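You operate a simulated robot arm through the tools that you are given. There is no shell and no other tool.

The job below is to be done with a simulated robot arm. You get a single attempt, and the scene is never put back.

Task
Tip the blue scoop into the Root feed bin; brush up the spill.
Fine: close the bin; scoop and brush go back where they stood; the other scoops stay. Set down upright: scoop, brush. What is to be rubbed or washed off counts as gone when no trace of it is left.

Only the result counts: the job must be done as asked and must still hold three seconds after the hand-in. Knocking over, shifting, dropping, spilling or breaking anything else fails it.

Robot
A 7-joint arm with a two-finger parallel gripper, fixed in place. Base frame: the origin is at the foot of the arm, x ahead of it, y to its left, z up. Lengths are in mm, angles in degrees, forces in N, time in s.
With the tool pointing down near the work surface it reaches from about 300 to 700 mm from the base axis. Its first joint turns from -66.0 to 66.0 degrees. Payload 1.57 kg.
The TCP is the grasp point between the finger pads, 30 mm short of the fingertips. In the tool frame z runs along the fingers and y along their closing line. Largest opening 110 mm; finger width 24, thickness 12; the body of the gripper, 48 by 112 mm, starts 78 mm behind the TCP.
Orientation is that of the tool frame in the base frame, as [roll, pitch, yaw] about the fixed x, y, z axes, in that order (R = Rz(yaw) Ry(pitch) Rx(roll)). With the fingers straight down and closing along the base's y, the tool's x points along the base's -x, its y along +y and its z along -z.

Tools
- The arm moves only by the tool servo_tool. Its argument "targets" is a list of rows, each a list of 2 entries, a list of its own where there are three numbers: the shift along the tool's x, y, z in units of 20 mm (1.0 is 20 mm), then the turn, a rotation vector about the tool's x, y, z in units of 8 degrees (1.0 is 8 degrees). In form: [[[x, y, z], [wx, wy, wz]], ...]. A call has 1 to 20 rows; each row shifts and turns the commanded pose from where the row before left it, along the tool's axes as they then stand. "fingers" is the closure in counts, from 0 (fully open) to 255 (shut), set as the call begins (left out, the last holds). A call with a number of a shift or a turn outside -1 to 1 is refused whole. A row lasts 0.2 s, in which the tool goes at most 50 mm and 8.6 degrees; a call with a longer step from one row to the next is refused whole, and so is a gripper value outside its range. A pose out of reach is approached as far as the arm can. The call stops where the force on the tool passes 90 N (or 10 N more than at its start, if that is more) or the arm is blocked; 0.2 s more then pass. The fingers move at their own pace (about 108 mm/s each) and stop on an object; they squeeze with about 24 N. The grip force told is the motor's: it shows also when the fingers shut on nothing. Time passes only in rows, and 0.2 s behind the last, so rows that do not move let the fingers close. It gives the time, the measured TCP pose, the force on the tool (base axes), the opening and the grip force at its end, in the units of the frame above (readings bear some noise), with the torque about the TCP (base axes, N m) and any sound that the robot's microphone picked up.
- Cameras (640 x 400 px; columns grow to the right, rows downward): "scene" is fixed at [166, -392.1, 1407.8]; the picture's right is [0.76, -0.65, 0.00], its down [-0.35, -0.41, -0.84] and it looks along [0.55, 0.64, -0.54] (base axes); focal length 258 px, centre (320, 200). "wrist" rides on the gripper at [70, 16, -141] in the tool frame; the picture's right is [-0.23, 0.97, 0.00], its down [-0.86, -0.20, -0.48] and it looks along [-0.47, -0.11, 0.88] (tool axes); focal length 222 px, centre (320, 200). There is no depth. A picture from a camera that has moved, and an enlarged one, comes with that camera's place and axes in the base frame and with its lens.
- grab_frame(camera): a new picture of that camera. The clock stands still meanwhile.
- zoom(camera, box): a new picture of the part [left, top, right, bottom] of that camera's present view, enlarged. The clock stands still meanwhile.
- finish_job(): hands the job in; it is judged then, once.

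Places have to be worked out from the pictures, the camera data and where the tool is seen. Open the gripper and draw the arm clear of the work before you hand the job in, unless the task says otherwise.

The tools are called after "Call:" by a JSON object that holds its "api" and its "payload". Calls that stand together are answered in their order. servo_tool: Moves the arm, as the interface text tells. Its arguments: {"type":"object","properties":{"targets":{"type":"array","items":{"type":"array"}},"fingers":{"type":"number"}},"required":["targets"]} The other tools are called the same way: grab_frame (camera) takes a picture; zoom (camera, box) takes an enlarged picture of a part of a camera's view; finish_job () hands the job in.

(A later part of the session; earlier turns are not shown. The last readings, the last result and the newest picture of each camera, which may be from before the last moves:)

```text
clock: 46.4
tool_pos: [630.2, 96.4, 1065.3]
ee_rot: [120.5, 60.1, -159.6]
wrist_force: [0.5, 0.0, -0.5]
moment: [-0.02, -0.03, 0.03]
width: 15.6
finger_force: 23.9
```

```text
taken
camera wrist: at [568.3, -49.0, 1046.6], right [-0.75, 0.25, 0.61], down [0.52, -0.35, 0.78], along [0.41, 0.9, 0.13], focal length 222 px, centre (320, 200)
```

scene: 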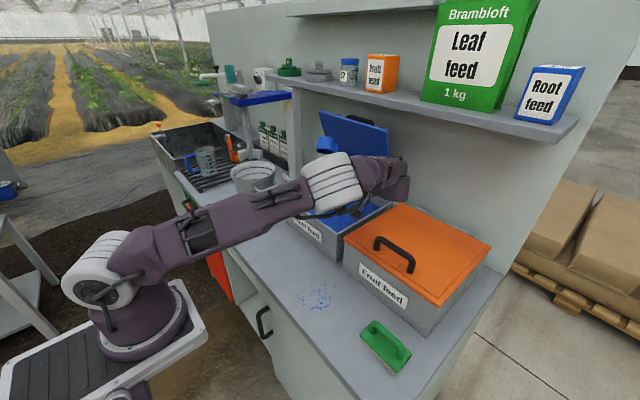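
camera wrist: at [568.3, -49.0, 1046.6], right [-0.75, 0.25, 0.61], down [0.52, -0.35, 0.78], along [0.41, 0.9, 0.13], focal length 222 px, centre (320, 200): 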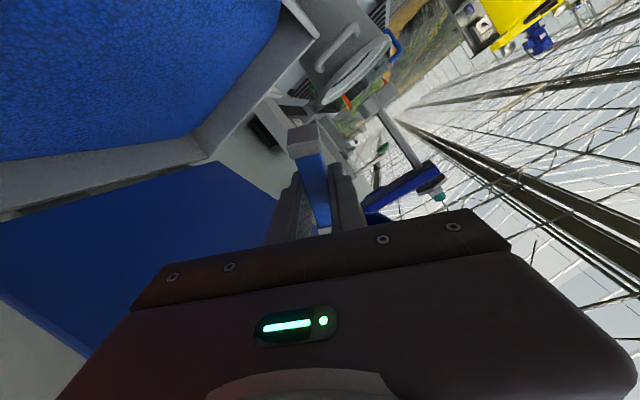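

The cup is upside-down over the bin and the measured weight has dropped. I zoom the scene to check the cup and the bin contents.

Call:
{"api": "zoom", "payload": {"camera": "scene", "box": [280, 100, 420, 260]}}

```text
2.50 times, centred on (350, 180) of scene
camera zoom: at [166.0, -392.1, 1407.8], right [0.76, -0.65, 0.0], down [-0.35, -0.41, -0.84], along [0.55, 0.64, -0.54], focal length 646 px, centre (245, 250)
```

zoom: 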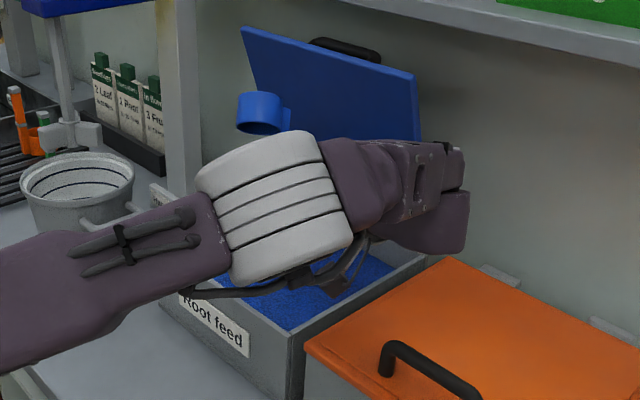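

The cup is clearly inverted. I unroll it by the same 153.6° back to upright and will look inside.

Call:
{"api": "servo_tool", "payload": {"targets": [[[0, 0, 0], [0, 0, 0.6]], [[0, 0, 0], [0, 0, 1]], [[0, 0, 0], [0, 0, 1]], [[0, 0, 0], [0, 0, 1]], [[0, 0, 0], [0, 0, 1]], [[0, 0, 0], [0, 0, 1]], [[0, 0, 0], [0, 0, 1]], [[0, 0, 0], [0, 0, 1]], [[0, 0, 0], [0, 0, 1]], [[0, 0, 0], [0, 0, 1]], [[0, 0, 0], [0, 0, 1]], [[0, 0, 0], [0, 0, 1]], [[0, 0, 0], [0, 0, 1]], [[0, 0, 0], [0, 0, 1]], [[0, 0, 0], [0, 0, 1]], [[0, 0, 0], [0, 0, 1]], [[0, 0, 0], [0, 0, 1]], [[0, 0, 0], [0, 0, 1]], [[0, 0, 0], [0, 0, 1]], [[0, 0, 0], [0, 0, 0.6]]]}}

Call:
{"api": "grab_frame", "payload": {"camera": "scene"}}

Call:
{"api": "grab_frame", "payload": {"camera": "wrist"}}

```text
clock: 50.6
tool_pos: [629.7, 95.7, 1065.0]
ee_rot: [-179.7, -75.2, 83.0]
wrist_force: [-1.1, 0.0, -0.6]
moment: [0.04, 0.05, 0.01]
width: 15.3
finger_force: 23.9
```

```text
taken
```

scene: 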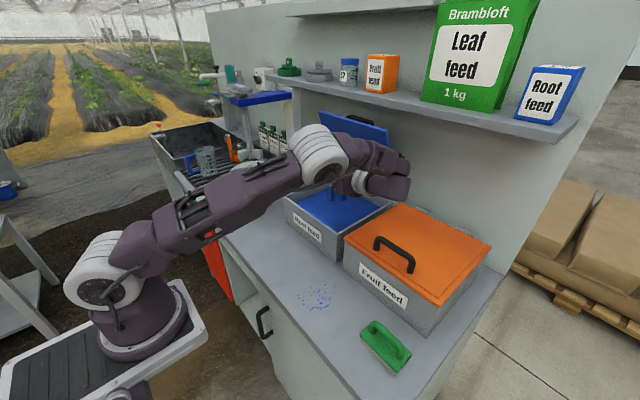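

```text
taken
camera wrist: at [633.2, -24.9, 1167.8], right [0.96, -0.17, -0.22], down [-0.28, -0.65, -0.71], along [-0.02, 0.74, -0.67], focal length 222 px, centre (320, 200)
```

wrist: 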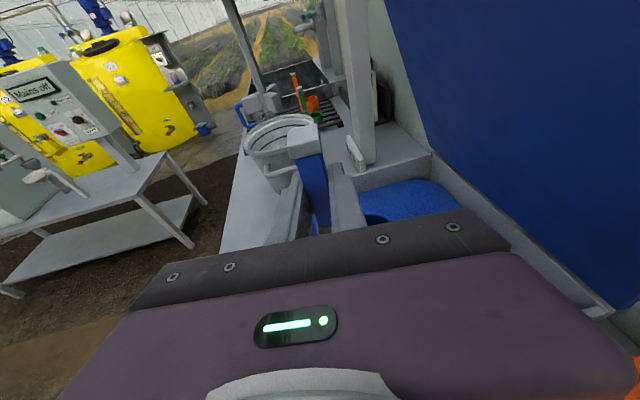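

The load reads lighter (about 0.6 N versus 2.3 N). I carry the scoop back to above its spot, where the scene camera can look into the cup.

Call:
{"api": "servo_tool", "payload": {"targets": [[[0.605, 0, -0.16], [0, 0, 0]], [[0.605, 0, -0.16], [0, 0, 0]], [[0.021, -0.4, 0.08], [0, 0, 0]], [[0.037, -0.7, 0.139], [0, 0, 0]], [[0.05, -0.95, 0.189], [0, 0, 0]], [[0.05, -0.95, 0.189], [0, 0, 0]], [[0.05, -0.95, 0.189], [0, 0, 0]], [[0.05, -0.95, 0.189], [0, 0, 0]], [[0.05, -0.95, 0.189], [0, 0, 0]], [[0.05, -0.95, 0.189], [0, 0, 0]], [[0.05, -0.95, 0.189], [0, 0, 0]], [[0.05, -0.95, 0.189], [0, 0, 0]], [[0.04, -0.76, 0.151], [0, 0, 0]], [[0.026, -0.5, 0.099], [0, 0, 0]], [[0, 0, 0], [0, 0, 0]]]}}

Call:
{"api": "grab_frame", "payload": {"camera": "scene"}}

Call:
{"api": "zoom", "payload": {"camera": "scene", "box": [230, 140, 310, 220]}}

```text
clock: 53.8
tool_pos: [435.9, 159.9, 1090.3]
ee_rot: [179.8, -75.2, 83.4]
wrist_force: [0.3, 0.7, -0.6]
moment: [0.0, 0.01, 0.01]
width: 15.7
finger_force: 23.9
```

```text
taken
```

scene: 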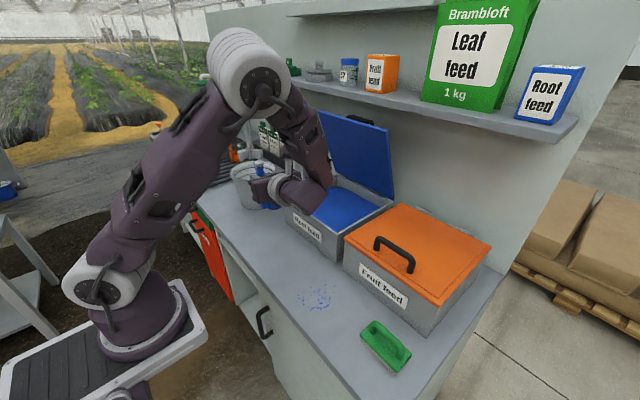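

```text
5.00 times, centred on (270, 180) of scene
camera zoom: at [166.0, -392.1, 1407.8], right [0.76, -0.65, 0.0], down [-0.35, -0.41, -0.84], along [0.55, 0.64, -0.54], focal length 1292 px, centre (570, 300)
```

zoom: 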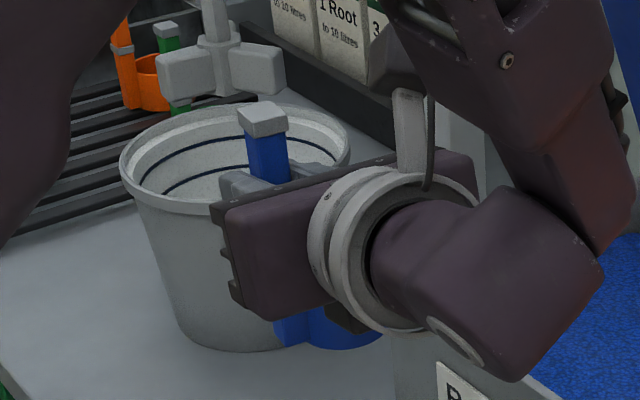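

The interior is hidden by the gripper, so I'll set the scoop down at its recorded spot and inspect afterwards. I lower it 180 mm first, with a 1 mm correction.

Call:
{"api": "servo_tool", "payload": {"targets": [[[-0.4, 0.005, 0.11], [0, 0, 0]], [[-0.87, 0.005, 0.234], [0, 0, 0]], [[-0.87, 0.005, 0.234], [0, 0, 0]], [[-0.87, 0.005, 0.234], [0, 0, 0]], [[-0.87, 0.005, 0.234], [0, 0, 0]], [[-0.87, 0.005, 0.234], [0, 0, 0]], [[-0.87, 0.005, 0.234], [0, 0, 0]], [[-0.87, 0.005, 0.234], [0, 0, 0]], [[-0.87, 0.005, 0.234], [0, 0, 0]], [[-0.87, 0.005, 0.234], [0, 0, 0]], [[-0.4, 0, 0.108], [0, 0, 0]], [[0, 0, 0], [0, 0, 0]]]}}

Call:
{"api": "servo_tool", "payload": {"targets": [[[0, 0, 0], [0, 0, 0]]]}}

Call:
{"api": "servo_tool", "payload": {"targets": [[[0, 0, 0], [0, 0, 0]]]}}

Call:
{"api": "grab_frame", "payload": {"camera": "wrist"}}

```text
clock: 56.4
tool_pos: [437.2, 160.7, 909.4]
ee_rot: [179.7, -75.4, 83.5]
wrist_force: [0.2, 0.6, 0.1]
moment: [-0.01, -0.02, 0.02]
width: 15.2
finger_force: 24.1
```

```text
clock: 56.8
tool_pos: [438.3, 161.5, 909.9]
ee_rot: [179.8, -75.4, 83.5]
wrist_force: [0.5, -1.2, -0.6]
moment: [-0.01, 0.01, -0.01]
width: 15.6
finger_force: 24.2
```

```text
clock: 57.2
tool_pos: [438.3, 160.6, 910.0]
ee_rot: [179.7, -75.3, 83.5]
wrist_force: [-0.3, 0.3, 0.0]
moment: [-0.03, 0.04, 0.01]
width: 15.2
finger_force: 24.3
```

```text
taken
camera wrist: at [440.7, 40.3, 1013.2], right [0.96, -0.17, -0.22], down [-0.28, -0.65, -0.71], along [-0.02, 0.74, -0.67], focal length 222 px, centre (320, 200)
```

wrist: 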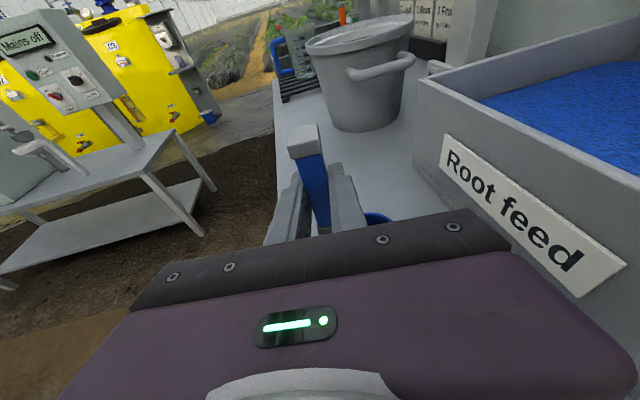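

Averaged readings put the TCP at (437.9,160.9,909.8) against the grip pose (437.2,160.8,895.2). I lower the remaining 14.5 mm slowly.

Call:
{"api": "servo_tool", "payload": {"targets": [[[-0.25, -0.03, 0.066], [0, 0, 0]], [[-0.25, 0, 0.066], [0, 0, 0]], [[-0.2, 0, 0.052], [0, 0, 0]], [[0, 0, 0], [0, 0, 0]]]}}

Call:
{"api": "servo_tool", "payload": {"targets": [[[0, 0, 0], [0, 0, 0]]]}}

```text
clock: 58.2
tool_pos: [437.7, 161.2, 897.3]
ee_rot: [179.8, -75.3, 83.6]
wrist_force: [-1.0, -1.0, -0.8]
moment: [0.02, 0.02, 0.02]
width: 15.4
finger_force: 24.2
```

```text
clock: 58.6
tool_pos: [438.2, 161.5, 897.8]
ee_rot: [179.8, -75.3, 83.4]
wrist_force: [-0.9, 0.5, -0.7]
moment: [0.03, 0.0, -0.02]
width: 15.8
finger_force: 24.1
```

There is no contact yet at z≈897.5. I creep down in ~1 mm steps and watch the vertical force.

Call:
{"api": "servo_tool", "payload": {"targets": [[[-0.058, -0.025, 0], [0, 0, 0]], [[0, 0, 0], [0, 0, 0]]]}}

Call:
{"api": "servo_tool", "payload": {"targets": [[[-0.048, 0, 0.013], [0, 0, 0]], [[0, 0, 0], [0, 0, 0]]]}}

```text
clock: 59.2
tool_pos: [437.3, 161.2, 896.9]
ee_rot: [179.9, -75.3, 83.5]
wrist_force: [-0.3, 0.2, -0.9]
moment: [0.01, 0.01, -0.01]
width: 15.4
finger_force: 23.6
```

```text
clock: 59.8
tool_pos: [436.8, 161.1, 895.9]
ee_rot: [179.6, -75.6, 83.5]
wrist_force: [-0.8, -1.8, 15.8]
moment: [-0.42, -0.09, -0.04]
width: 15.5
finger_force: 23.6
```

Contact registered (15.8 N). I ease up about 0.6 mm to release the pressure before opening.

Call:
{"api": "servo_tool", "payload": {"targets": [[[0.029, 0, -0.008], [0, 0, 0]], [[0, 0, 0], [0, 0, 0]]]}}

Call:
{"api": "zoom", "payload": {"camera": "wrist", "box": [260, 110, 420, 240]}}

```text
clock: 60.4
tool_pos: [435.7, 160.1, 895.5]
ee_rot: [179.9, -75.3, 83.4]
wrist_force: [1.0, 4.0, 11.1]
moment: [0.3, -0.14, 0.08]
width: 15.5
finger_force: 23.6
```

```text
3.08 times, centred on (340, 175) of wrist
camera zoom: at [439.9, 39.8, 997.9], right [0.96, -0.17, -0.22], down [-0.28, -0.65, -0.71], along [-0.02, 0.74, -0.67], focal length 684 px, centre (258, 277)
```

zoom: 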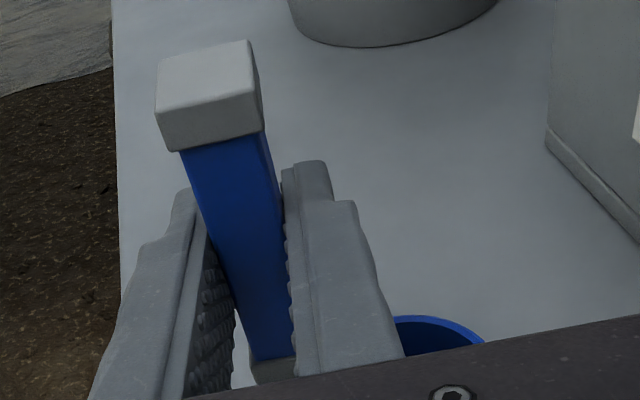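

Still 11 N of contact, so I ease up another ~0.7 mm and read again.

Call:
{"api": "servo_tool", "payload": {"targets": [[[0.034, 0, -0.009], [0, 0, 0]], [[0, 0, 0], [0, 0, 0]]]}}

```text
clock: 61.0
tool_pos: [437.2, 160.9, 895.7]
ee_rot: [179.9, -75.2, 83.4]
wrist_force: [1.1, 1.4, 1.8]
moment: [0.07, -0.03, 0.01]
width: 15.6
finger_force: 24.3
```

Contact is now 1.8 N, at the same pose as the original grip. I open the fingers and then back straight out along the tool axis.

Call:
{"api": "servo_tool", "payload": {"targets": [[[0, 0, 0], [0, 0, 0]], [[0, 0, 0], [0, 0, 0]], [[0, 0, 0], [0, 0, 0]], [[0, 0, 0], [0, 0, 0]], [[0, 0, -0.5], [0, 0, 0]], [[0, 0, -1], [0, 0, 0]], [[0, 0, -1], [0, 0, 0]], [[0, 0, -1], [0, 0, 0]], [[0, 0, -1], [0, 0, 0]], [[0, 0, -1], [0, 0, 0]], [[0, 0, 0], [0, 0, 0]]], "fingers": 0}}

Call:
{"api": "grab_frame", "payload": {"camera": "wrist"}}

Call:
{"api": "zoom", "payload": {"camera": "wrist", "box": [280, 90, 400, 220]}}

```text
clock: 63.4
tool_pos: [426.1, 54.8, 922.6]
ee_rot: [179.8, -75.3, 83.5]
wrist_force: [0.2, 0.1, 0.3]
moment: [0.0, 0.0, 0.01]
width: 110.1
finger_force: 0.1
```

```text
taken
camera wrist: at [427.8, -65.7, 1025.5], right [0.96, -0.17, -0.22], down [-0.28, -0.65, -0.71], along [-0.02, 0.74, -0.67], focal length 222 px, centre (320, 200)
```

wrist: 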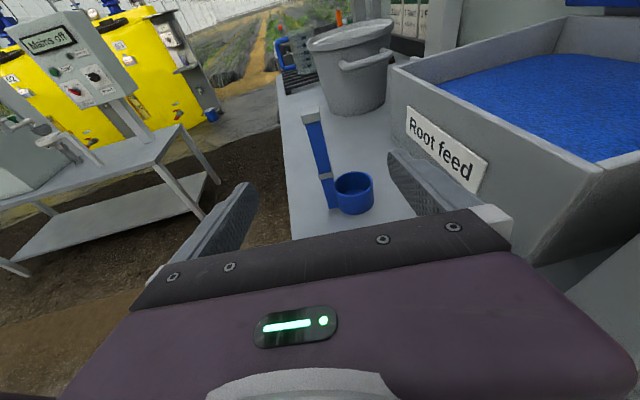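

```text
3.08 times, centred on (340, 155) of wrist
camera zoom: at [427.8, -65.7, 1025.5], right [0.96, -0.17, -0.22], down [-0.28, -0.65, -0.71], along [-0.02, 0.74, -0.67], focal length 684 px, centre (258, 338)
```

zoom: 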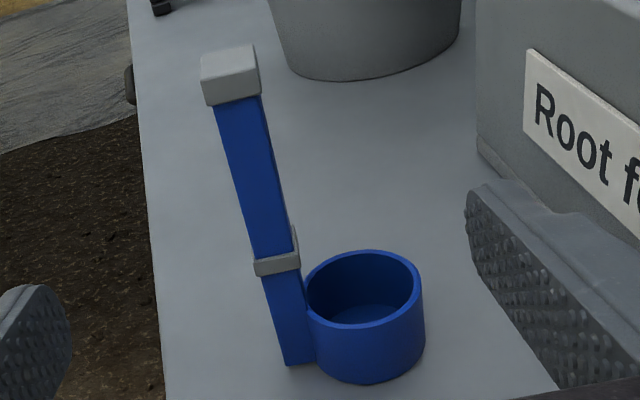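

The scoop stands upright in its place and the cup is empty. Now I raise the arm, turn the tool vertical with fingers closing along x, and head for the brush.

Call:
{"api": "servo_tool", "payload": {"targets": [[[0.9, 0, -0.236], [0, 0, 0]], [[0.9, 0, -0.236], [0, 0, 0]], [[0.9, 0, -0.236], [0, 0, 0]], [[0.9, 0, -0.236], [0, 0, 0]], [[0.9, 0, -0.236], [0, 0, 0]], [[0.9, 0, -0.236], [0, 0, 0]], [[0.9, 0, -0.236], [0, 0, 0]], [[0, 0, 0], [0, -1, 0]], [[0, 0, 0], [0, -1, 0]], [[0, 0, 0], [0, -1, 0]], [[0, 0, 0], [0, -1, 0]], [[0, 0, 0], [0, -1, 0]], [[0, 0, 0], [0, -1, 0]], [[0, 0, 0], [0, -1, 0]], [[0, 0, 0], [0, -1, 0]], [[0, 0, 0], [0, -1, 0]], [[0, 0, 0], [0, -0.41, 0]], [[0, 0, 0], [0, 0, -0.81]], [[0, 0, 0], [0, 0, 0]]]}}

Call:
{"api": "grab_frame", "payload": {"camera": "scene"}}

```text
clock: 67.4
tool_pos: [424.8, 55.9, 1053.5]
ee_rot: [179.9, 0.0, 89.8]
wrist_force: [-0.3, -0.2, -0.6]
moment: [-0.01, -0.04, 0.02]
width: 110.0
finger_force: 0.1
```

```text
taken
```

scene: 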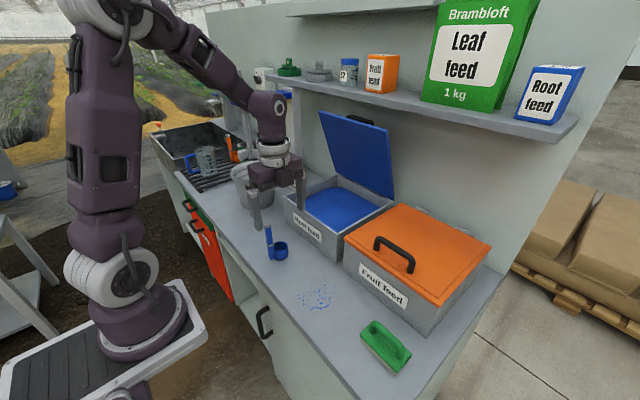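

The tool is vertical, closing along x, at (425,56,1053). I move above the brush to about (477,-252,1000).

Call:
{"api": "servo_tool", "payload": {"targets": [[[-0.9625, 0.1625, 0.166], [0, 0, 0]], [[-0.9625, 0.1625, 0.166], [0, 0, 0]], [[-0.9625, 0.1625, 0.166], [0, 0, 0]], [[-0.9625, 0.1625, 0.166], [0, 0, 0]], [[-0.9625, 0.1625, 0.166], [0, 0, 0]], [[-0.9625, 0.1625, 0.166], [0, 0, 0]], [[-0.9625, 0.1625, 0.166], [0, 0, 0]], [[-0.9625, 0.1625, 0.166], [0, 0, 0]], [[-0.9625, 0.1625, 0.166], [0, 0, 0]], [[-0.9625, 0.1625, 0.166], [0, 0, 0]], [[-0.9625, 0.1625, 0.166], [0, 0, 0]], [[-0.9625, 0.1625, 0.166], [0, 0, 0]], [[-0.9625, 0.1625, 0.166], [0, 0, 0]], [[-0.9625, 0.1625, 0.166], [0, 0, 0]], [[-0.9625, 0.1625, 0.166], [0, 0, 0]], [[-0.9625, 0.1625, 0.166], [0, 0, 0]], [[0, 0, 0], [0, 0, 0]]]}}

Call:
{"api": "grab_frame", "payload": {"camera": "wrist"}}

Call:
{"api": "grab_frame", "payload": {"camera": "scene"}}

```text
clock: 71.0
tool_pos: [473.6, -251.8, 1003.4]
ee_rot: [179.9, 0.0, 89.7]
wrist_force: [-0.7, 0.1, 0.2]
moment: [0.0, 0.01, -0.01]
width: 109.7
finger_force: 0.1
```

```text
taken
camera wrist: at [490.6, -183.3, 1143.0], right [0.97, -0.23, 0.0], down [-0.2, -0.85, 0.48], along [-0.11, -0.47, -0.88], focal length 222 px, centre (320, 200)
```

wrist: 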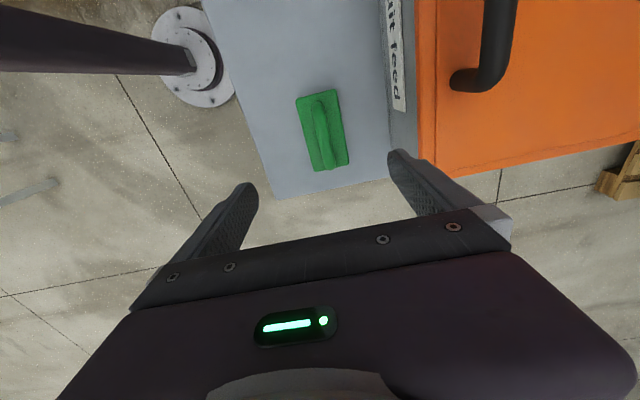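

```text
taken
```

scene: 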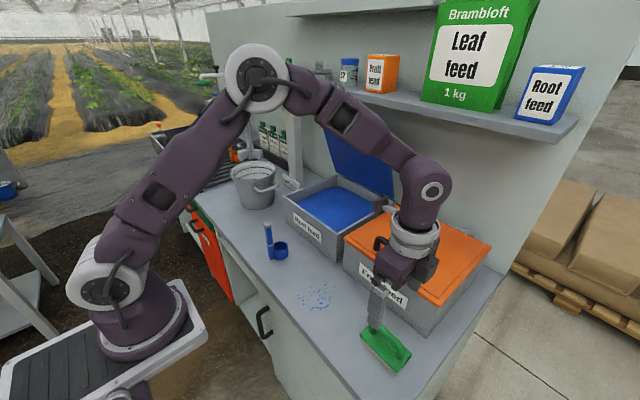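

I'm above the brush at (474,-252,1003) and zoom the wrist view to locate the handle bar precisely.

Call:
{"api": "zoom", "payload": {"camera": "wrist", "box": [280, 75, 370, 180]}}

Call:
{"api": "zoom", "payload": {"camera": "scene", "box": [345, 260, 445, 380]}}

```text
3.81 times, centred on (325, 128) of wrist
camera zoom: at [490.6, -183.3, 1143.0], right [0.97, -0.23, 0.0], down [-0.2, -0.85, 0.48], along [-0.11, -0.47, -0.88], focal length 846 px, centre (301, 476)
```

zoom: 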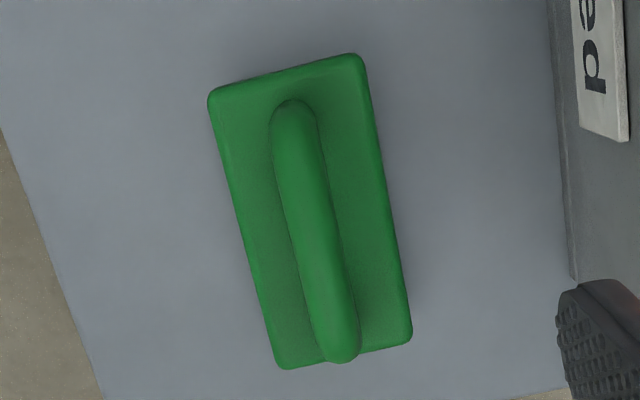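

```text
3.33 times, centred on (395, 320) of scene
camera zoom: at [166.0, -392.1, 1407.8], right [0.76, -0.65, 0.0], down [-0.35, -0.41, -0.84], along [0.55, 0.64, -0.54], focal length 862 px, centre (70, -200)
```

zoom: 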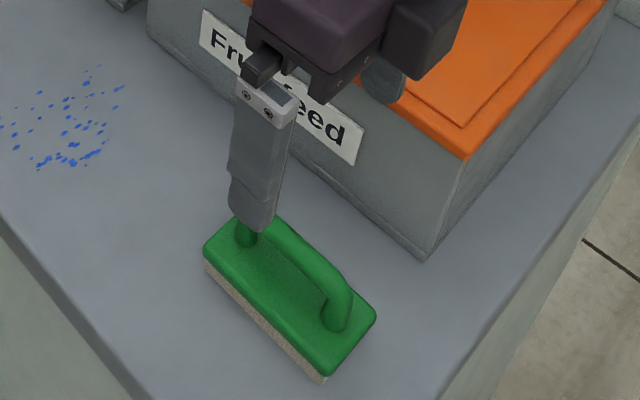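

The close wrist view puts the handle bar at x≈481, y centre ≈−251. I shift +7.4 mm in x and descend to z≈925 to measure the bar height by parallax.

Call:
{"api": "servo_tool", "payload": {"targets": [[[0, 0.37, 0.8], [0, 0, 0]], [[0, 0, 1], [0, 0, 0]], [[0, 0, 1], [0, 0, 0]], [[0, 0, 1], [0, 0, 0]], [[0, 0, 0.1], [0, 0, 0]], [[0, 0, 0], [0, 0, 0]]]}}

Call:
{"api": "grab_frame", "payload": {"camera": "wrist"}}

Call:
{"api": "zoom", "payload": {"camera": "wrist", "box": [260, 50, 400, 210]}}

Call:
{"api": "zoom", "payload": {"camera": "scene", "box": [345, 280, 445, 380]}}

```text
clock: 72.4
tool_pos: [483.2, -253.2, 922.2]
ee_rot: [-180.0, -0.1, 89.7]
wrist_force: [-0.1, -0.7, -0.4]
moment: [0.01, 0.01, 0.02]
width: 110.2
finger_force: 0.1
```

```text
taken
camera wrist: at [499.2, -183.7, 1063.9], right [0.97, -0.23, 0.0], down [-0.2, -0.85, 0.48], along [-0.11, -0.47, -0.88], focal length 222 px, centre (320, 200)
```

wrist: 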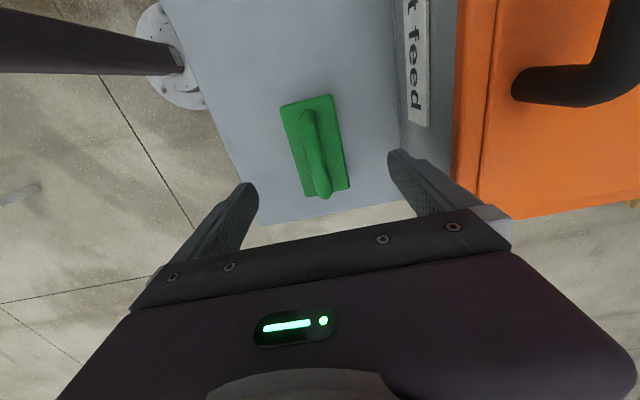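

```text
2.50 times, centred on (330, 130) of wrist
camera zoom: at [499.2, -183.7, 1063.9], right [0.97, -0.23, 0.0], down [-0.2, -0.85, 0.48], along [-0.11, -0.47, -0.88], focal length 555 px, centre (295, 375)
```

zoom: 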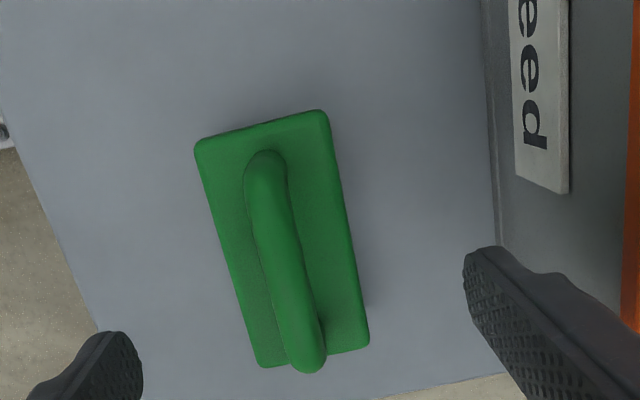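

```text
4.00 times, centred on (395, 330) of scene
camera zoom: at [166.0, -392.1, 1407.8], right [0.76, -0.65, 0.0], down [-0.35, -0.41, -0.84], along [0.55, 0.64, -0.54], focal length 1034 px, centre (20, -320)
```

zoom: 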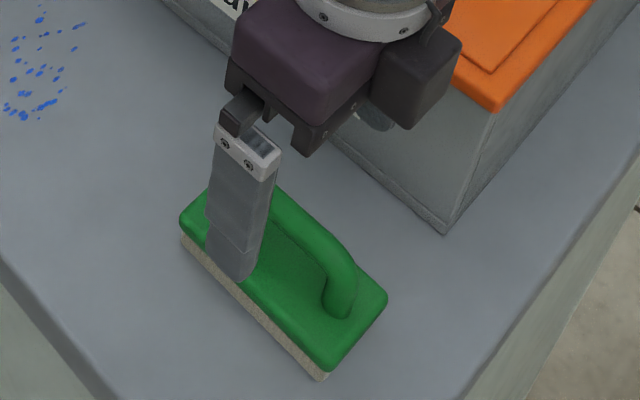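

The bar is within 1 mm of the tool axis in x. I descend about 54 mm so the fingertips straddle the bar while staying above the brush body.

Call:
{"api": "servo_tool", "payload": {"targets": [[[0.1, -0.03, 0.7], [0, 0, 0]], [[0, 0, 0.8], [0, 0, 0]], [[0, 0, 0.7], [0, 0, 0]], [[0, 0, 0.4], [0, 0, 0]], [[0, 0, 0], [0, 0, 0]]]}}

Call:
{"api": "grab_frame", "payload": {"camera": "wrist"}}

Call:
{"api": "zoom", "payload": {"camera": "scene", "box": [355, 300, 425, 370]}}

```text
clock: 73.6
tool_pos: [483.3, -250.2, 870.2]
ee_rot: [179.8, 0.1, 89.8]
wrist_force: [-0.4, 1.3, -0.2]
moment: [0.0, -0.02, 0.02]
width: 110.0
finger_force: 0.0
```

```text
taken
camera wrist: at [499.7, -181.4, 1011.4], right [0.97, -0.23, 0.0], down [-0.2, -0.85, 0.48], along [-0.11, -0.47, -0.88], focal length 222 px, centre (320, 200)
```

wrist: 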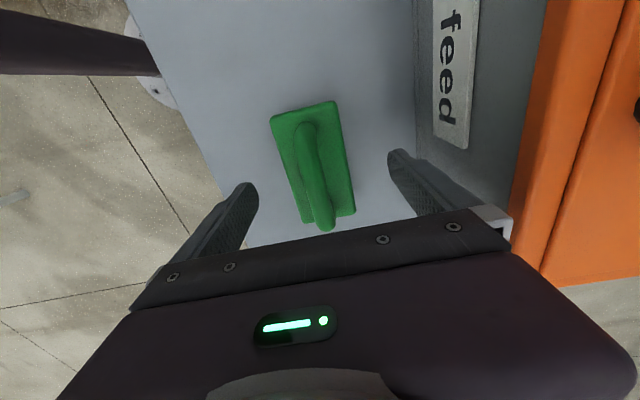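

```text
5.71 times, centred on (390, 335) of scene
camera zoom: at [166.0, -392.1, 1407.8], right [0.76, -0.65, 0.0], down [-0.35, -0.41, -0.84], along [0.55, 0.64, -0.54], focal length 1477 px, centre (-80, -571)
```

zoom: 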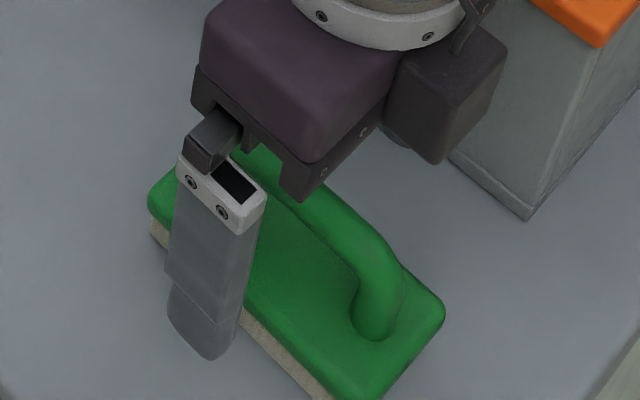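

The fingers straddle the bar. I zoom to centre it before closing.

Call:
{"api": "zoom", "payload": {"camera": "wrist", "box": [230, 80, 420, 240]}}

```text
2.50 times, centred on (325, 160) of wrist
camera zoom: at [499.7, -181.4, 1011.4], right [0.97, -0.23, 0.0], down [-0.2, -0.85, 0.48], along [-0.11, -0.47, -0.88], focal length 555 px, centre (308, 300)
```

zoom: 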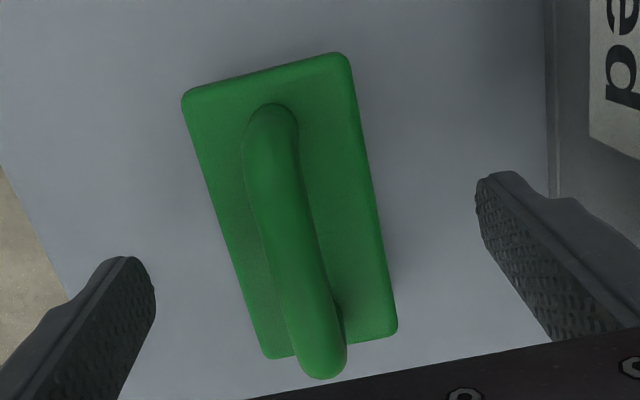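

The bar is about 2.3 mm toward −x from the tool axis. I correct that and close the fingers.

Call:
{"api": "servo_tool", "payload": {"targets": [[[0, -0.115, 0.1], [0, 0, 0]], [[0, 0, 0], [0, 0, 0]]]}}

Call:
{"api": "servo_tool", "payload": {"targets": [[[0, 0, 0], [0, 0, 0]], [[0, 0, 0], [0, 0, 0]], [[0, 0, 0], [0, 0, 0]], [[0, 0, 0], [0, 0, 0]], [[0, 0, 0], [0, 0, 0]]], "fingers": 255}}

Call:
{"api": "grab_frame", "payload": {"camera": "wrist"}}

Call:
{"api": "servo_tool", "payload": {"targets": [[[0, 0, 0], [0, 0, 0]]]}}

```text
clock: 74.2
tool_pos: [480.4, -250.4, 869.3]
ee_rot: [179.8, 0.0, 89.7]
wrist_force: [-0.2, 0.2, -0.2]
moment: [0.0, -0.01, 0.04]
width: 110.0
finger_force: 0.1
```

```text
clock: 75.4
tool_pos: [480.7, -250.3, 870.4]
ee_rot: [179.9, 0.1, 89.6]
wrist_force: [-1.3, 0.2, -0.1]
moment: [-0.03, -0.03, 0.02]
width: 15.0
finger_force: 24.0
```

```text
taken
camera wrist: at [497.3, -181.3, 1009.6], right [0.97, -0.23, 0.0], down [-0.2, -0.85, 0.48], along [-0.11, -0.47, -0.88], focal length 222 px, centre (320, 200)
```

wrist: 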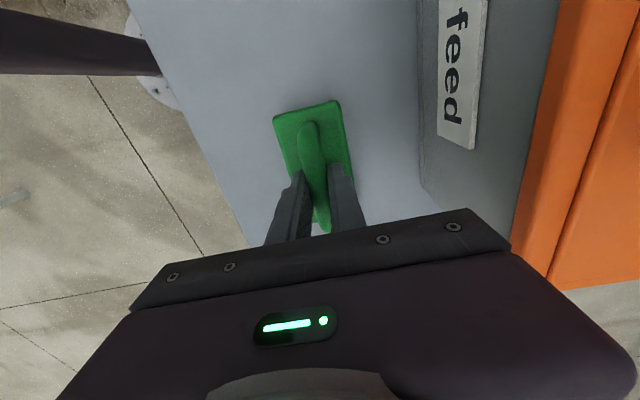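

```text
clock: 75.8
tool_pos: [479.8, -249.9, 868.5]
ee_rot: [179.8, 0.0, 89.7]
wrist_force: [-0.4, 0.6, -0.8]
moment: [-0.01, -0.01, 0.02]
width: 14.8
finger_force: 24.1
```

The brush is held by its bar (14.8 mm, 24 N); the grip pose averages (480.3,−250.2,869.4). I lift it 45 mm and check it comes up cleanly.

Call:
{"api": "servo_tool", "payload": {"targets": [[[0, 0, -0.3], [0, 0, 0]], [[0, 0, -0.6], [0, 0, 0]], [[0, 0, -0.8], [0, 0, 0]], [[0, 0, -0.55], [0, 0, 0]], [[0, 0, 0], [0, 0, 0]]]}}

Call:
{"api": "grab_frame", "payload": {"camera": "wrist"}}

Call:
{"api": "grab_frame", "payload": {"camera": "scene"}}

```text
clock: 77.0
tool_pos: [479.6, -249.7, 916.6]
ee_rot: [-179.9, 0.0, 89.7]
wrist_force: [0.5, 0.6, -1.5]
moment: [0.03, 0.0, -0.02]
width: 14.8
finger_force: 23.9
```

```text
taken
camera wrist: at [496.5, -180.6, 1056.0], right [0.97, -0.23, 0.0], down [-0.2, -0.85, 0.48], along [-0.11, -0.47, -0.88], focal length 222 px, centre (320, 200)
```

wrist: 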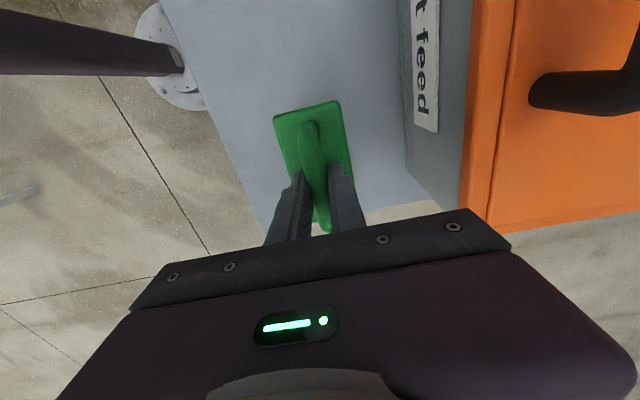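

```text
taken
```

scene: 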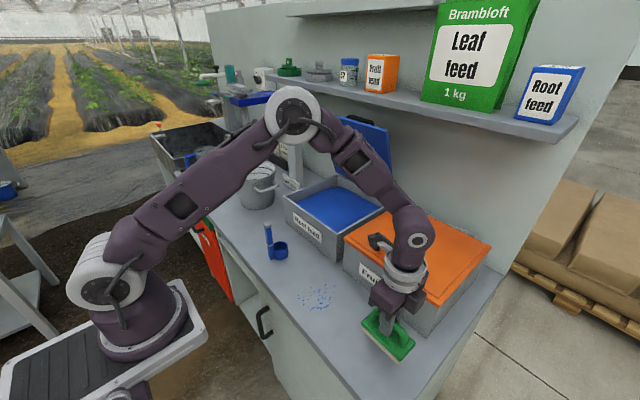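

The brush came up level. I carry it at this height to the −x side of the spill at about (395,−46).

Call:
{"api": "servo_tool", "payload": {"targets": [[[0.927, -0.386, 0], [0, 0, 0]], [[0.927, -0.386, 0], [0, 0, 0]], [[0.927, -0.386, 0], [0, 0, 0]], [[0.927, -0.386, 0], [0, 0, 0]], [[0.927, -0.386, 0], [0, 0, 0]], [[0.927, -0.386, 0], [0, 0, 0]], [[0.927, -0.386, 0], [0, 0, 0]], [[0.927, -0.386, 0], [0, 0, 0]], [[0.927, -0.386, 0], [0, 0, 0]], [[0.927, -0.386, 0], [0, 0, 0]], [[0.927, -0.386, 0], [0, 0, 0]], [[0, 0, 0], [0, 0, 0]]]}}

Call:
{"api": "grab_frame", "payload": {"camera": "wrist"}}

Call:
{"api": "zoom", "payload": {"camera": "scene", "box": [260, 240, 400, 340]}}

```text
clock: 79.6
tool_pos: [395.1, -45.2, 913.8]
ee_rot: [179.9, 0.0, 89.6]
wrist_force: [0.1, 0.1, -0.7]
moment: [-0.01, 0.0, 0.0]
width: 15.0
finger_force: 24.3
```

```text
taken
camera wrist: at [412.6, 23.4, 1054.1], right [0.97, -0.23, 0.0], down [-0.2, -0.85, 0.48], along [-0.11, -0.47, -0.88], focal length 222 px, centre (320, 200)
```

wrist: 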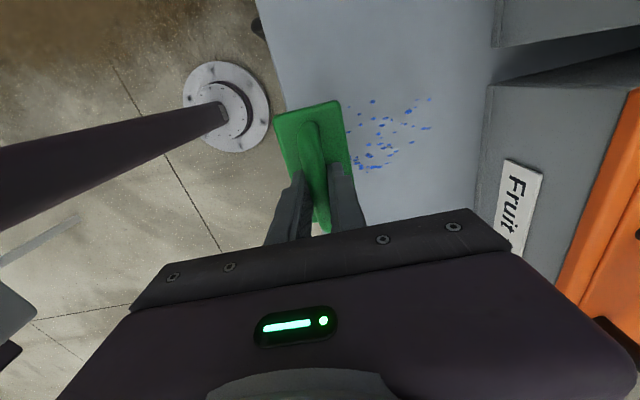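

```text
4.00 times, centred on (330, 290) of scene
camera zoom: at [166.0, -392.1, 1407.8], right [0.76, -0.65, 0.0], down [-0.35, -0.41, -0.84], along [0.55, 0.64, -0.54], focal length 1034 px, centre (280, -160)
```

zoom: 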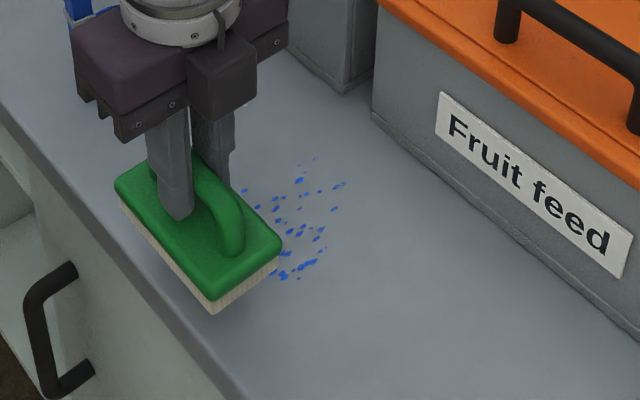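

The spill spans x up to ~520, y −7…−86, and the brush's 100 mm length covers it in y. I lower to just above contact.

Call:
{"api": "servo_tool", "payload": {"targets": [[[0, 0, 0.6], [0, 0, 0]], [[0, 0, 0.8], [0, 0, 0]], [[0, 0, 0.5], [0, 0, 0]], [[0, 0, 0.2], [0, 0, 0]], [[0, 0, 0], [0, 0, 0]]]}}

Call:
{"api": "servo_tool", "payload": {"targets": [[[0, 0, 0.06], [0, 0, 0]], [[0, 0, 0], [0, 0, 0]]]}}

```text
clock: 80.8
tool_pos: [397.3, -47.0, 870.4]
ee_rot: [179.9, 0.0, 89.8]
wrist_force: [-0.2, -0.8, -1.5]
moment: [-0.03, 0.02, -0.04]
width: 14.9
finger_force: 24.2
```

```text
clock: 81.4
tool_pos: [396.8, -46.6, 870.7]
ee_rot: [-180.0, 0.1, 89.8]
wrist_force: [0.3, 0.1, -0.7]
moment: [-0.02, 0.04, 0.0]
width: 14.9
finger_force: 23.9
```

The force still reads about −1 N (brush weight), so I creep down in 1 mm steps until the bristles touch.

Call:
{"api": "servo_tool", "payload": {"targets": [[[0, 0, 0.05], [0, 0, 0]], [[0, 0, 0], [0, 0, 0]]]}}

Call:
{"api": "servo_tool", "payload": {"targets": [[[0, 0, 0.05], [0, 0, 0]], [[0, 0, 0], [0, 0, 0]]]}}

```text
clock: 82.0
tool_pos: [396.9, -46.7, 869.7]
ee_rot: [180.0, 0.0, 89.7]
wrist_force: [-0.2, 0.2, -0.8]
moment: [0.0, 0.0, -0.02]
width: 15.2
finger_force: 24.2
```

```text
clock: 82.6
tool_pos: [396.3, -45.9, 869.0]
ee_rot: [179.8, 0.1, 89.7]
wrist_force: [-1.2, 1.1, 13.6]
moment: [-0.05, -0.02, -0.03]
width: 15.1
finger_force: 23.9
```

The bristles touch at 13.6 N. I ease off 0.3 mm and sweep slowly in +x across the spill.

Call:
{"api": "servo_tool", "payload": {"targets": [[[0, 0, -0.015], [0, 0, 0]], [[0, 0.25, 0], [0, 0, 0]], [[0, 0.5, 0], [0, 0, 0]], [[0, 0.5, 0], [0, 0, 0]], [[0, 0.5, 0], [0, 0, 0]], [[0, 0.5, 0], [0, 0, 0]], [[0, 0.5, 0], [0, 0, 0]], [[0, 0, 0], [0, 0, 0]]]}}

Call:
{"api": "grab_frame", "payload": {"camera": "wrist"}}

Call:
{"api": "zoom", "payload": {"camera": "scene", "box": [260, 240, 400, 340]}}

```text
clock: 84.4
tool_pos: [451.1, -45.4, 868.9]
ee_rot: [180.0, 0.1, 89.8]
wrist_force: [0.2, 0.7, -0.7]
moment: [-0.02, 0.01, 0.0]
width: 15.0
finger_force: 24.4
```

```text
taken
camera wrist: at [467.7, 23.1, 1010.1], right [0.97, -0.23, 0.0], down [-0.2, -0.85, 0.48], along [-0.11, -0.47, -0.88], focal length 222 px, centre (320, 200)
```

wrist: 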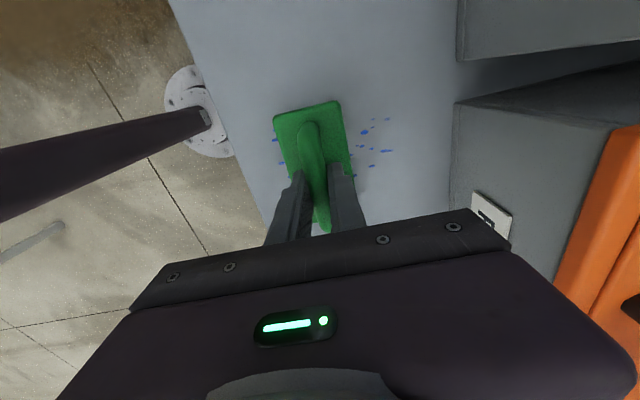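

```text
4.00 times, centred on (330, 290) of scene
camera zoom: at [166.0, -392.1, 1407.8], right [0.76, -0.65, 0.0], down [-0.35, -0.41, -0.84], along [0.55, 0.64, -0.54], focal length 1034 px, centre (280, -160)
```

zoom: 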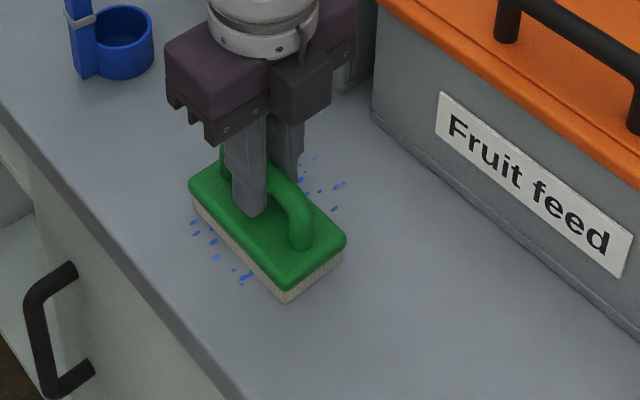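

The grains behind the brush are still there and the force shows contact was lost after easing off. I press down again in small steps to regain contact.

Call:
{"api": "servo_tool", "payload": {"targets": [[[0, 0, 0.02], [0, 0, 0]], [[0, 0, 0], [0, 0, 0]]]}}

Call:
{"api": "servo_tool", "payload": {"targets": [[[0, 0, 0.02], [0, 0, 0]], [[0, 0, 0], [0, 0, 0]]]}}

Call:
{"api": "servo_tool", "payload": {"targets": [[[0, 0, 0.02], [0, 0, 0]], [[0, 0, 0], [0, 0, 0]]]}}

```text
clock: 85.0
tool_pos: [450.1, -46.4, 869.8]
ee_rot: [179.9, 0.0, 89.7]
wrist_force: [0.4, 0.1, -0.2]
moment: [0.01, 0.01, 0.0]
width: 14.9
finger_force: 23.8
```

```text
clock: 85.6
tool_pos: [449.9, -46.0, 868.9]
ee_rot: [179.9, 0.0, 89.7]
wrist_force: [-0.5, 0.8, 10.6]
moment: [0.03, 0.04, 0.02]
width: 15.4
finger_force: 23.5
```

```text
clock: 86.2
tool_pos: [450.6, -46.3, 868.7]
ee_rot: [179.8, -0.1, 89.7]
wrist_force: [-1.7, 0.2, 19.1]
moment: [0.02, 0.01, 0.01]
width: 15.1
finger_force: 24.2
```

Contact is now 19 N. I sweep back toward −x over the remaining grains.

Call:
{"api": "servo_tool", "payload": {"targets": [[[0, -0.25, 0], [0, 0, 0]], [[0, -0.5, 0], [0, 0, 0]], [[0, -0.5, 0], [0, 0, 0]], [[0, -0.5, 0], [0, 0, 0]], [[0, -0.5, 0], [0, 0, 0]], [[0, -0.4, 0], [0, 0, 0]], [[0, 0, 0], [0, 0, 0]]]}}

Call:
{"api": "zoom", "payload": {"camera": "scene", "box": [260, 240, 400, 340]}}

Call:
{"api": "zoom", "payload": {"camera": "wrist", "box": [260, 70, 460, 230]}}

```text
clock: 87.8
tool_pos: [396.7, -46.7, 867.2]
ee_rot: [179.8, 0.0, 89.7]
wrist_force: [8.8, 0.0, 29.6]
moment: [-0.07, -0.51, -0.02]
width: 15.0
finger_force: 24.2
```

```text
4.00 times, centred on (330, 290) of scene
camera zoom: at [165.8, -392.1, 1407.8], right [0.76, -0.65, 0.0], down [-0.35, -0.41, -0.84], along [0.55, 0.64, -0.54], focal length 1034 px, centre (280, -160)
```

zoom: 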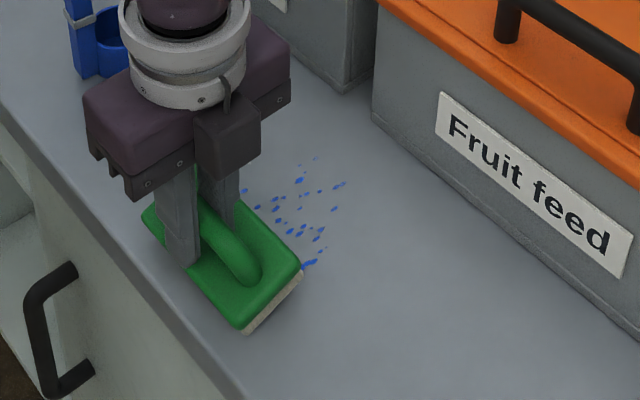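

```text
2.50 times, centred on (360, 150) of wrist
camera zoom: at [413.4, 22.0, 1009.0], right [0.97, -0.23, 0.0], down [-0.2, -0.85, 0.48], along [-0.11, -0.47, -0.88], focal length 555 px, centre (220, 325)
```

zoom: 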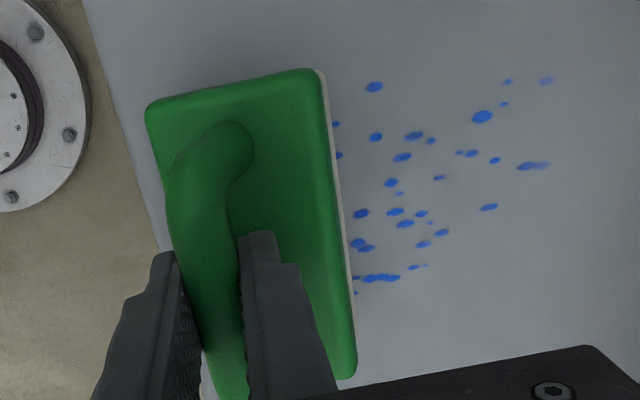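

The brush pivoted on its round bar because I dragged it across the bar axis. I lift off a little and look at the brush and the grains.

Call:
{"api": "servo_tool", "payload": {"targets": [[[0, 0, -0.5], [0, 0, 0]], [[0, 0, -0.8], [0, 0, 0]], [[0, 0, 0], [0, 0, 0]]]}}

Call:
{"api": "zoom", "payload": {"camera": "scene", "box": [260, 240, 400, 340]}}

Call:
{"api": "zoom", "payload": {"camera": "wrist", "box": [260, 70, 460, 230]}}

```text
clock: 88.6
tool_pos: [396.6, -47.6, 893.3]
ee_rot: [180.0, 0.0, 89.7]
wrist_force: [0.3, -0.1, -1.6]
moment: [-0.02, -0.02, -0.02]
width: 15.0
finger_force: 24.1
```

```text
4.00 times, centred on (330, 290) of scene
camera zoom: at [166.0, -392.1, 1407.8], right [0.76, -0.65, 0.0], down [-0.35, -0.41, -0.84], along [0.55, 0.64, -0.54], focal length 1034 px, centre (280, -160)
```

zoom: 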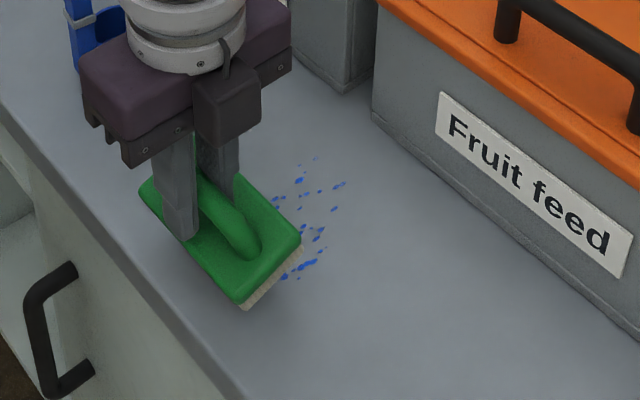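

```text
2.50 times, centred on (360, 150) of wrist
camera zoom: at [414.3, 22.2, 1034.5], right [0.97, -0.23, 0.0], down [-0.2, -0.85, 0.48], along [-0.11, -0.47, -0.88], focal length 555 px, centre (220, 325)
```

zoom: 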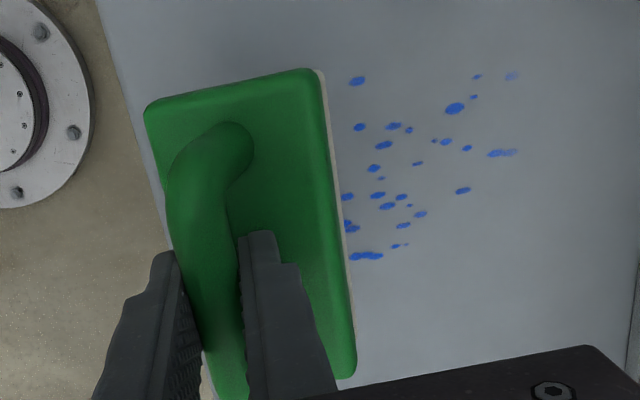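

The brush is tilted about 18° around its bar. I move it aside in −y at this height to see which grains were actually removed.

Call:
{"api": "servo_tool", "payload": {"targets": [[[-1, 0, -0.5], [0, 0, 0]], [[-1, 0, -0.5], [0, 0, 0]], [[-1, 0, 0], [0, 0, 0]], [[-1, 0, 0], [0, 0, 0]], [[-1, 0, 0], [0, 0, 0]], [[-1, 0, 0], [0, 0, 0]], [[0, 0, 0], [0, 0, 0]]]}}

Call:
{"api": "zoom", "payload": {"camera": "scene", "box": [290, 275, 350, 320]}}

Call:
{"api": "zoom", "payload": {"camera": "scene", "box": [260, 250, 400, 350]}}

```text
clock: 90.2
tool_pos: [396.2, -165.7, 913.5]
ee_rot: [180.0, 0.0, 89.8]
wrist_force: [0.6, 0.0, -0.9]
moment: [0.02, 0.03, 0.0]
width: 14.8
finger_force: 24.2
```

```text
8.89 times, centred on (320, 298) of scene
camera zoom: at [166.0, -392.2, 1407.8], right [0.76, -0.65, 0.0], down [-0.35, -0.41, -0.84], along [0.55, 0.64, -0.54], focal length 2297 px, centre (320, -667)
```

zoom: 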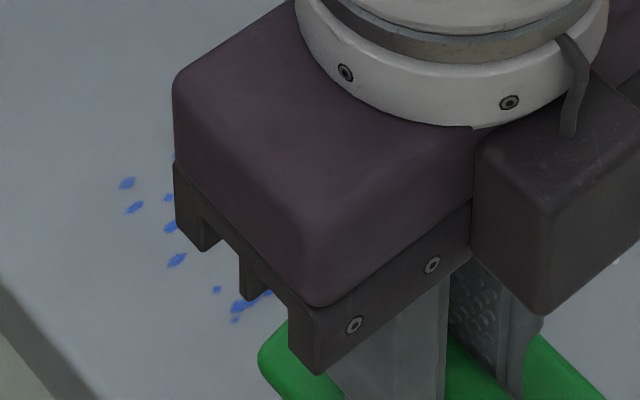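

```text
4.00 times, centred on (330, 300) of scene
camera zoom: at [166.0, -392.2, 1407.8], right [0.76, -0.65, 0.0], down [-0.35, -0.41, -0.84], along [0.55, 0.64, -0.54], focal length 1034 px, centre (280, -200)
```

zoom: 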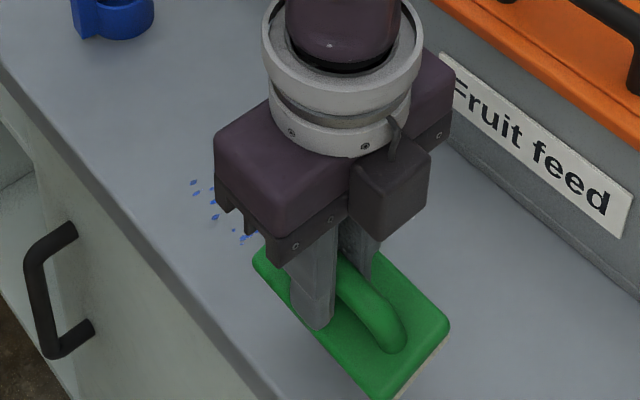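

The grains under the swept strip look fainter, so firm strokes do work. I first re-level the brush: touch down on a clean part of the bench and drag gently toward +x while lowering.

Call:
{"api": "servo_tool", "payload": {"targets": [[[0, 0, 0.7], [0, 0, 0]], [[0, 0, 0.8], [0, 0, 0]], [[0, 0, 0.35], [0, 0, 0]], [[0, 0, 0], [0, 0, 0]]]}}

Call:
{"api": "servo_tool", "payload": {"targets": [[[0, 0.25, 0.03], [0, 0, 0]], [[0, 0.25, 0.03], [0, 0, 0]], [[0, 0.25, 0.03], [0, 0, 0]], [[0, 0.25, 0.03], [0, 0, 0]], [[0, 0, 0], [0, 0, 0]]]}}

Call:
{"api": "zoom", "payload": {"camera": "wrist", "box": [260, 70, 460, 230]}}

```text
clock: 91.2
tool_pos: [398.3, -166.5, 876.3]
ee_rot: [179.8, 0.0, 89.7]
wrist_force: [0.1, 0.4, -0.8]
moment: [0.0, 0.01, 0.02]
width: 15.4
finger_force: 23.8
```

```text
clock: 92.4
tool_pos: [415.9, -166.9, 874.4]
ee_rot: [179.9, 0.0, 89.8]
wrist_force: [0.0, 0.0, -2.0]
moment: [0.01, 0.01, 0.0]
width: 15.2
finger_force: 24.0
```

```text
2.50 times, centred on (360, 150) of wrist
camera zoom: at [433.8, -98.1, 1015.2], right [0.97, -0.23, 0.0], down [-0.2, -0.85, 0.48], along [-0.11, -0.47, -0.88], focal length 555 px, centre (220, 325)
```

zoom: 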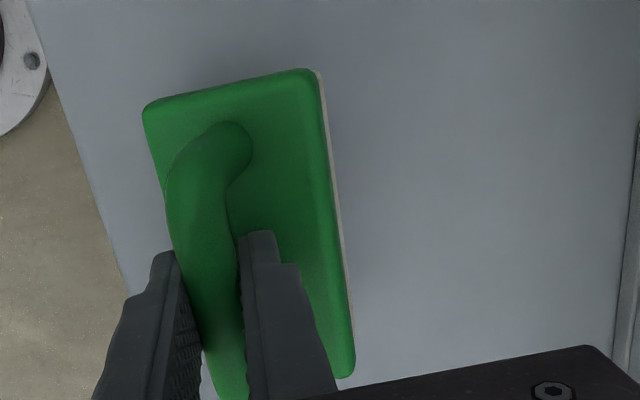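

Not touching yet at z≈874. I continue dragging +x while lowering slightly more.

Call:
{"api": "servo_tool", "payload": {"targets": [[[0, 0.25, 0.04], [0, 0, 0]], [[0, 0.25, 0.04], [0, 0, 0]], [[0, 0.25, 0.04], [0, 0, 0]], [[0, 0.25, 0.04], [0, 0, 0]], [[0, 0, 0], [0, 0, 0]]]}}

Call:
{"api": "zoom", "payload": {"camera": "wrist", "box": [260, 70, 460, 230]}}

```text
clock: 93.6
tool_pos: [436.4, -166.1, 871.1]
ee_rot: [-179.9, 0.1, 89.8]
wrist_force: [0.3, -0.5, -0.8]
moment: [0.0, -0.01, 0.01]
width: 15.3
finger_force: 24.1
```

```text
2.50 times, centred on (360, 150) of wrist
camera zoom: at [453.7, -97.2, 1011.7], right [0.97, -0.23, 0.0], down [-0.2, -0.85, 0.48], along [-0.11, -0.47, -0.88], focal length 555 px, centre (220, 325)
```

zoom: 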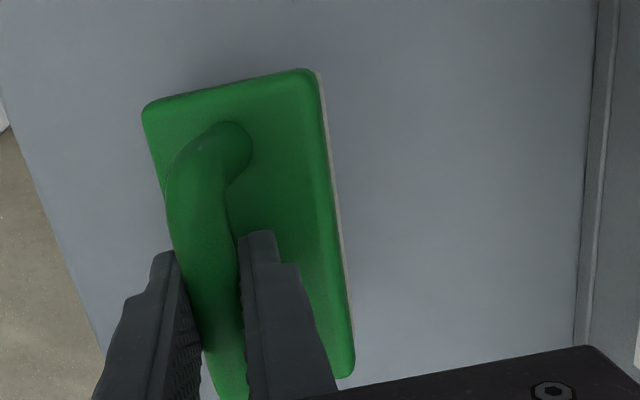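

Still no contact at 871. I keep lowering while dragging +x until the force responds.

Call:
{"api": "servo_tool", "payload": {"targets": [[[0, 0.2, 0.04], [0, 0, 0]], [[0, 0.2, 0.04], [0, 0, 0]], [[0, 0.2, 0.03], [0, 0, 0]], [[0, 0, 0], [0, 0, 0]]]}}

Call:
{"api": "zoom", "payload": {"camera": "wrist", "box": [260, 70, 460, 230]}}

```text
clock: 94.6
tool_pos: [450.1, -166.8, 869.0]
ee_rot: [179.9, 0.0, 89.8]
wrist_force: [-0.1, 0.2, -1.0]
moment: [-0.01, 0.04, -0.04]
width: 15.3
finger_force: 24.0
```

```text
2.50 times, centred on (360, 150) of wrist
camera zoom: at [465.6, -97.9, 1009.7], right [0.97, -0.23, 0.0], down [-0.2, -0.85, 0.48], along [-0.11, -0.47, -0.88], focal length 555 px, centre (220, 325)
```

zoom: 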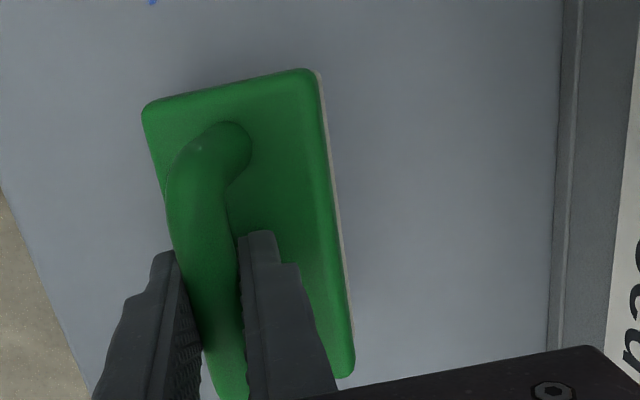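

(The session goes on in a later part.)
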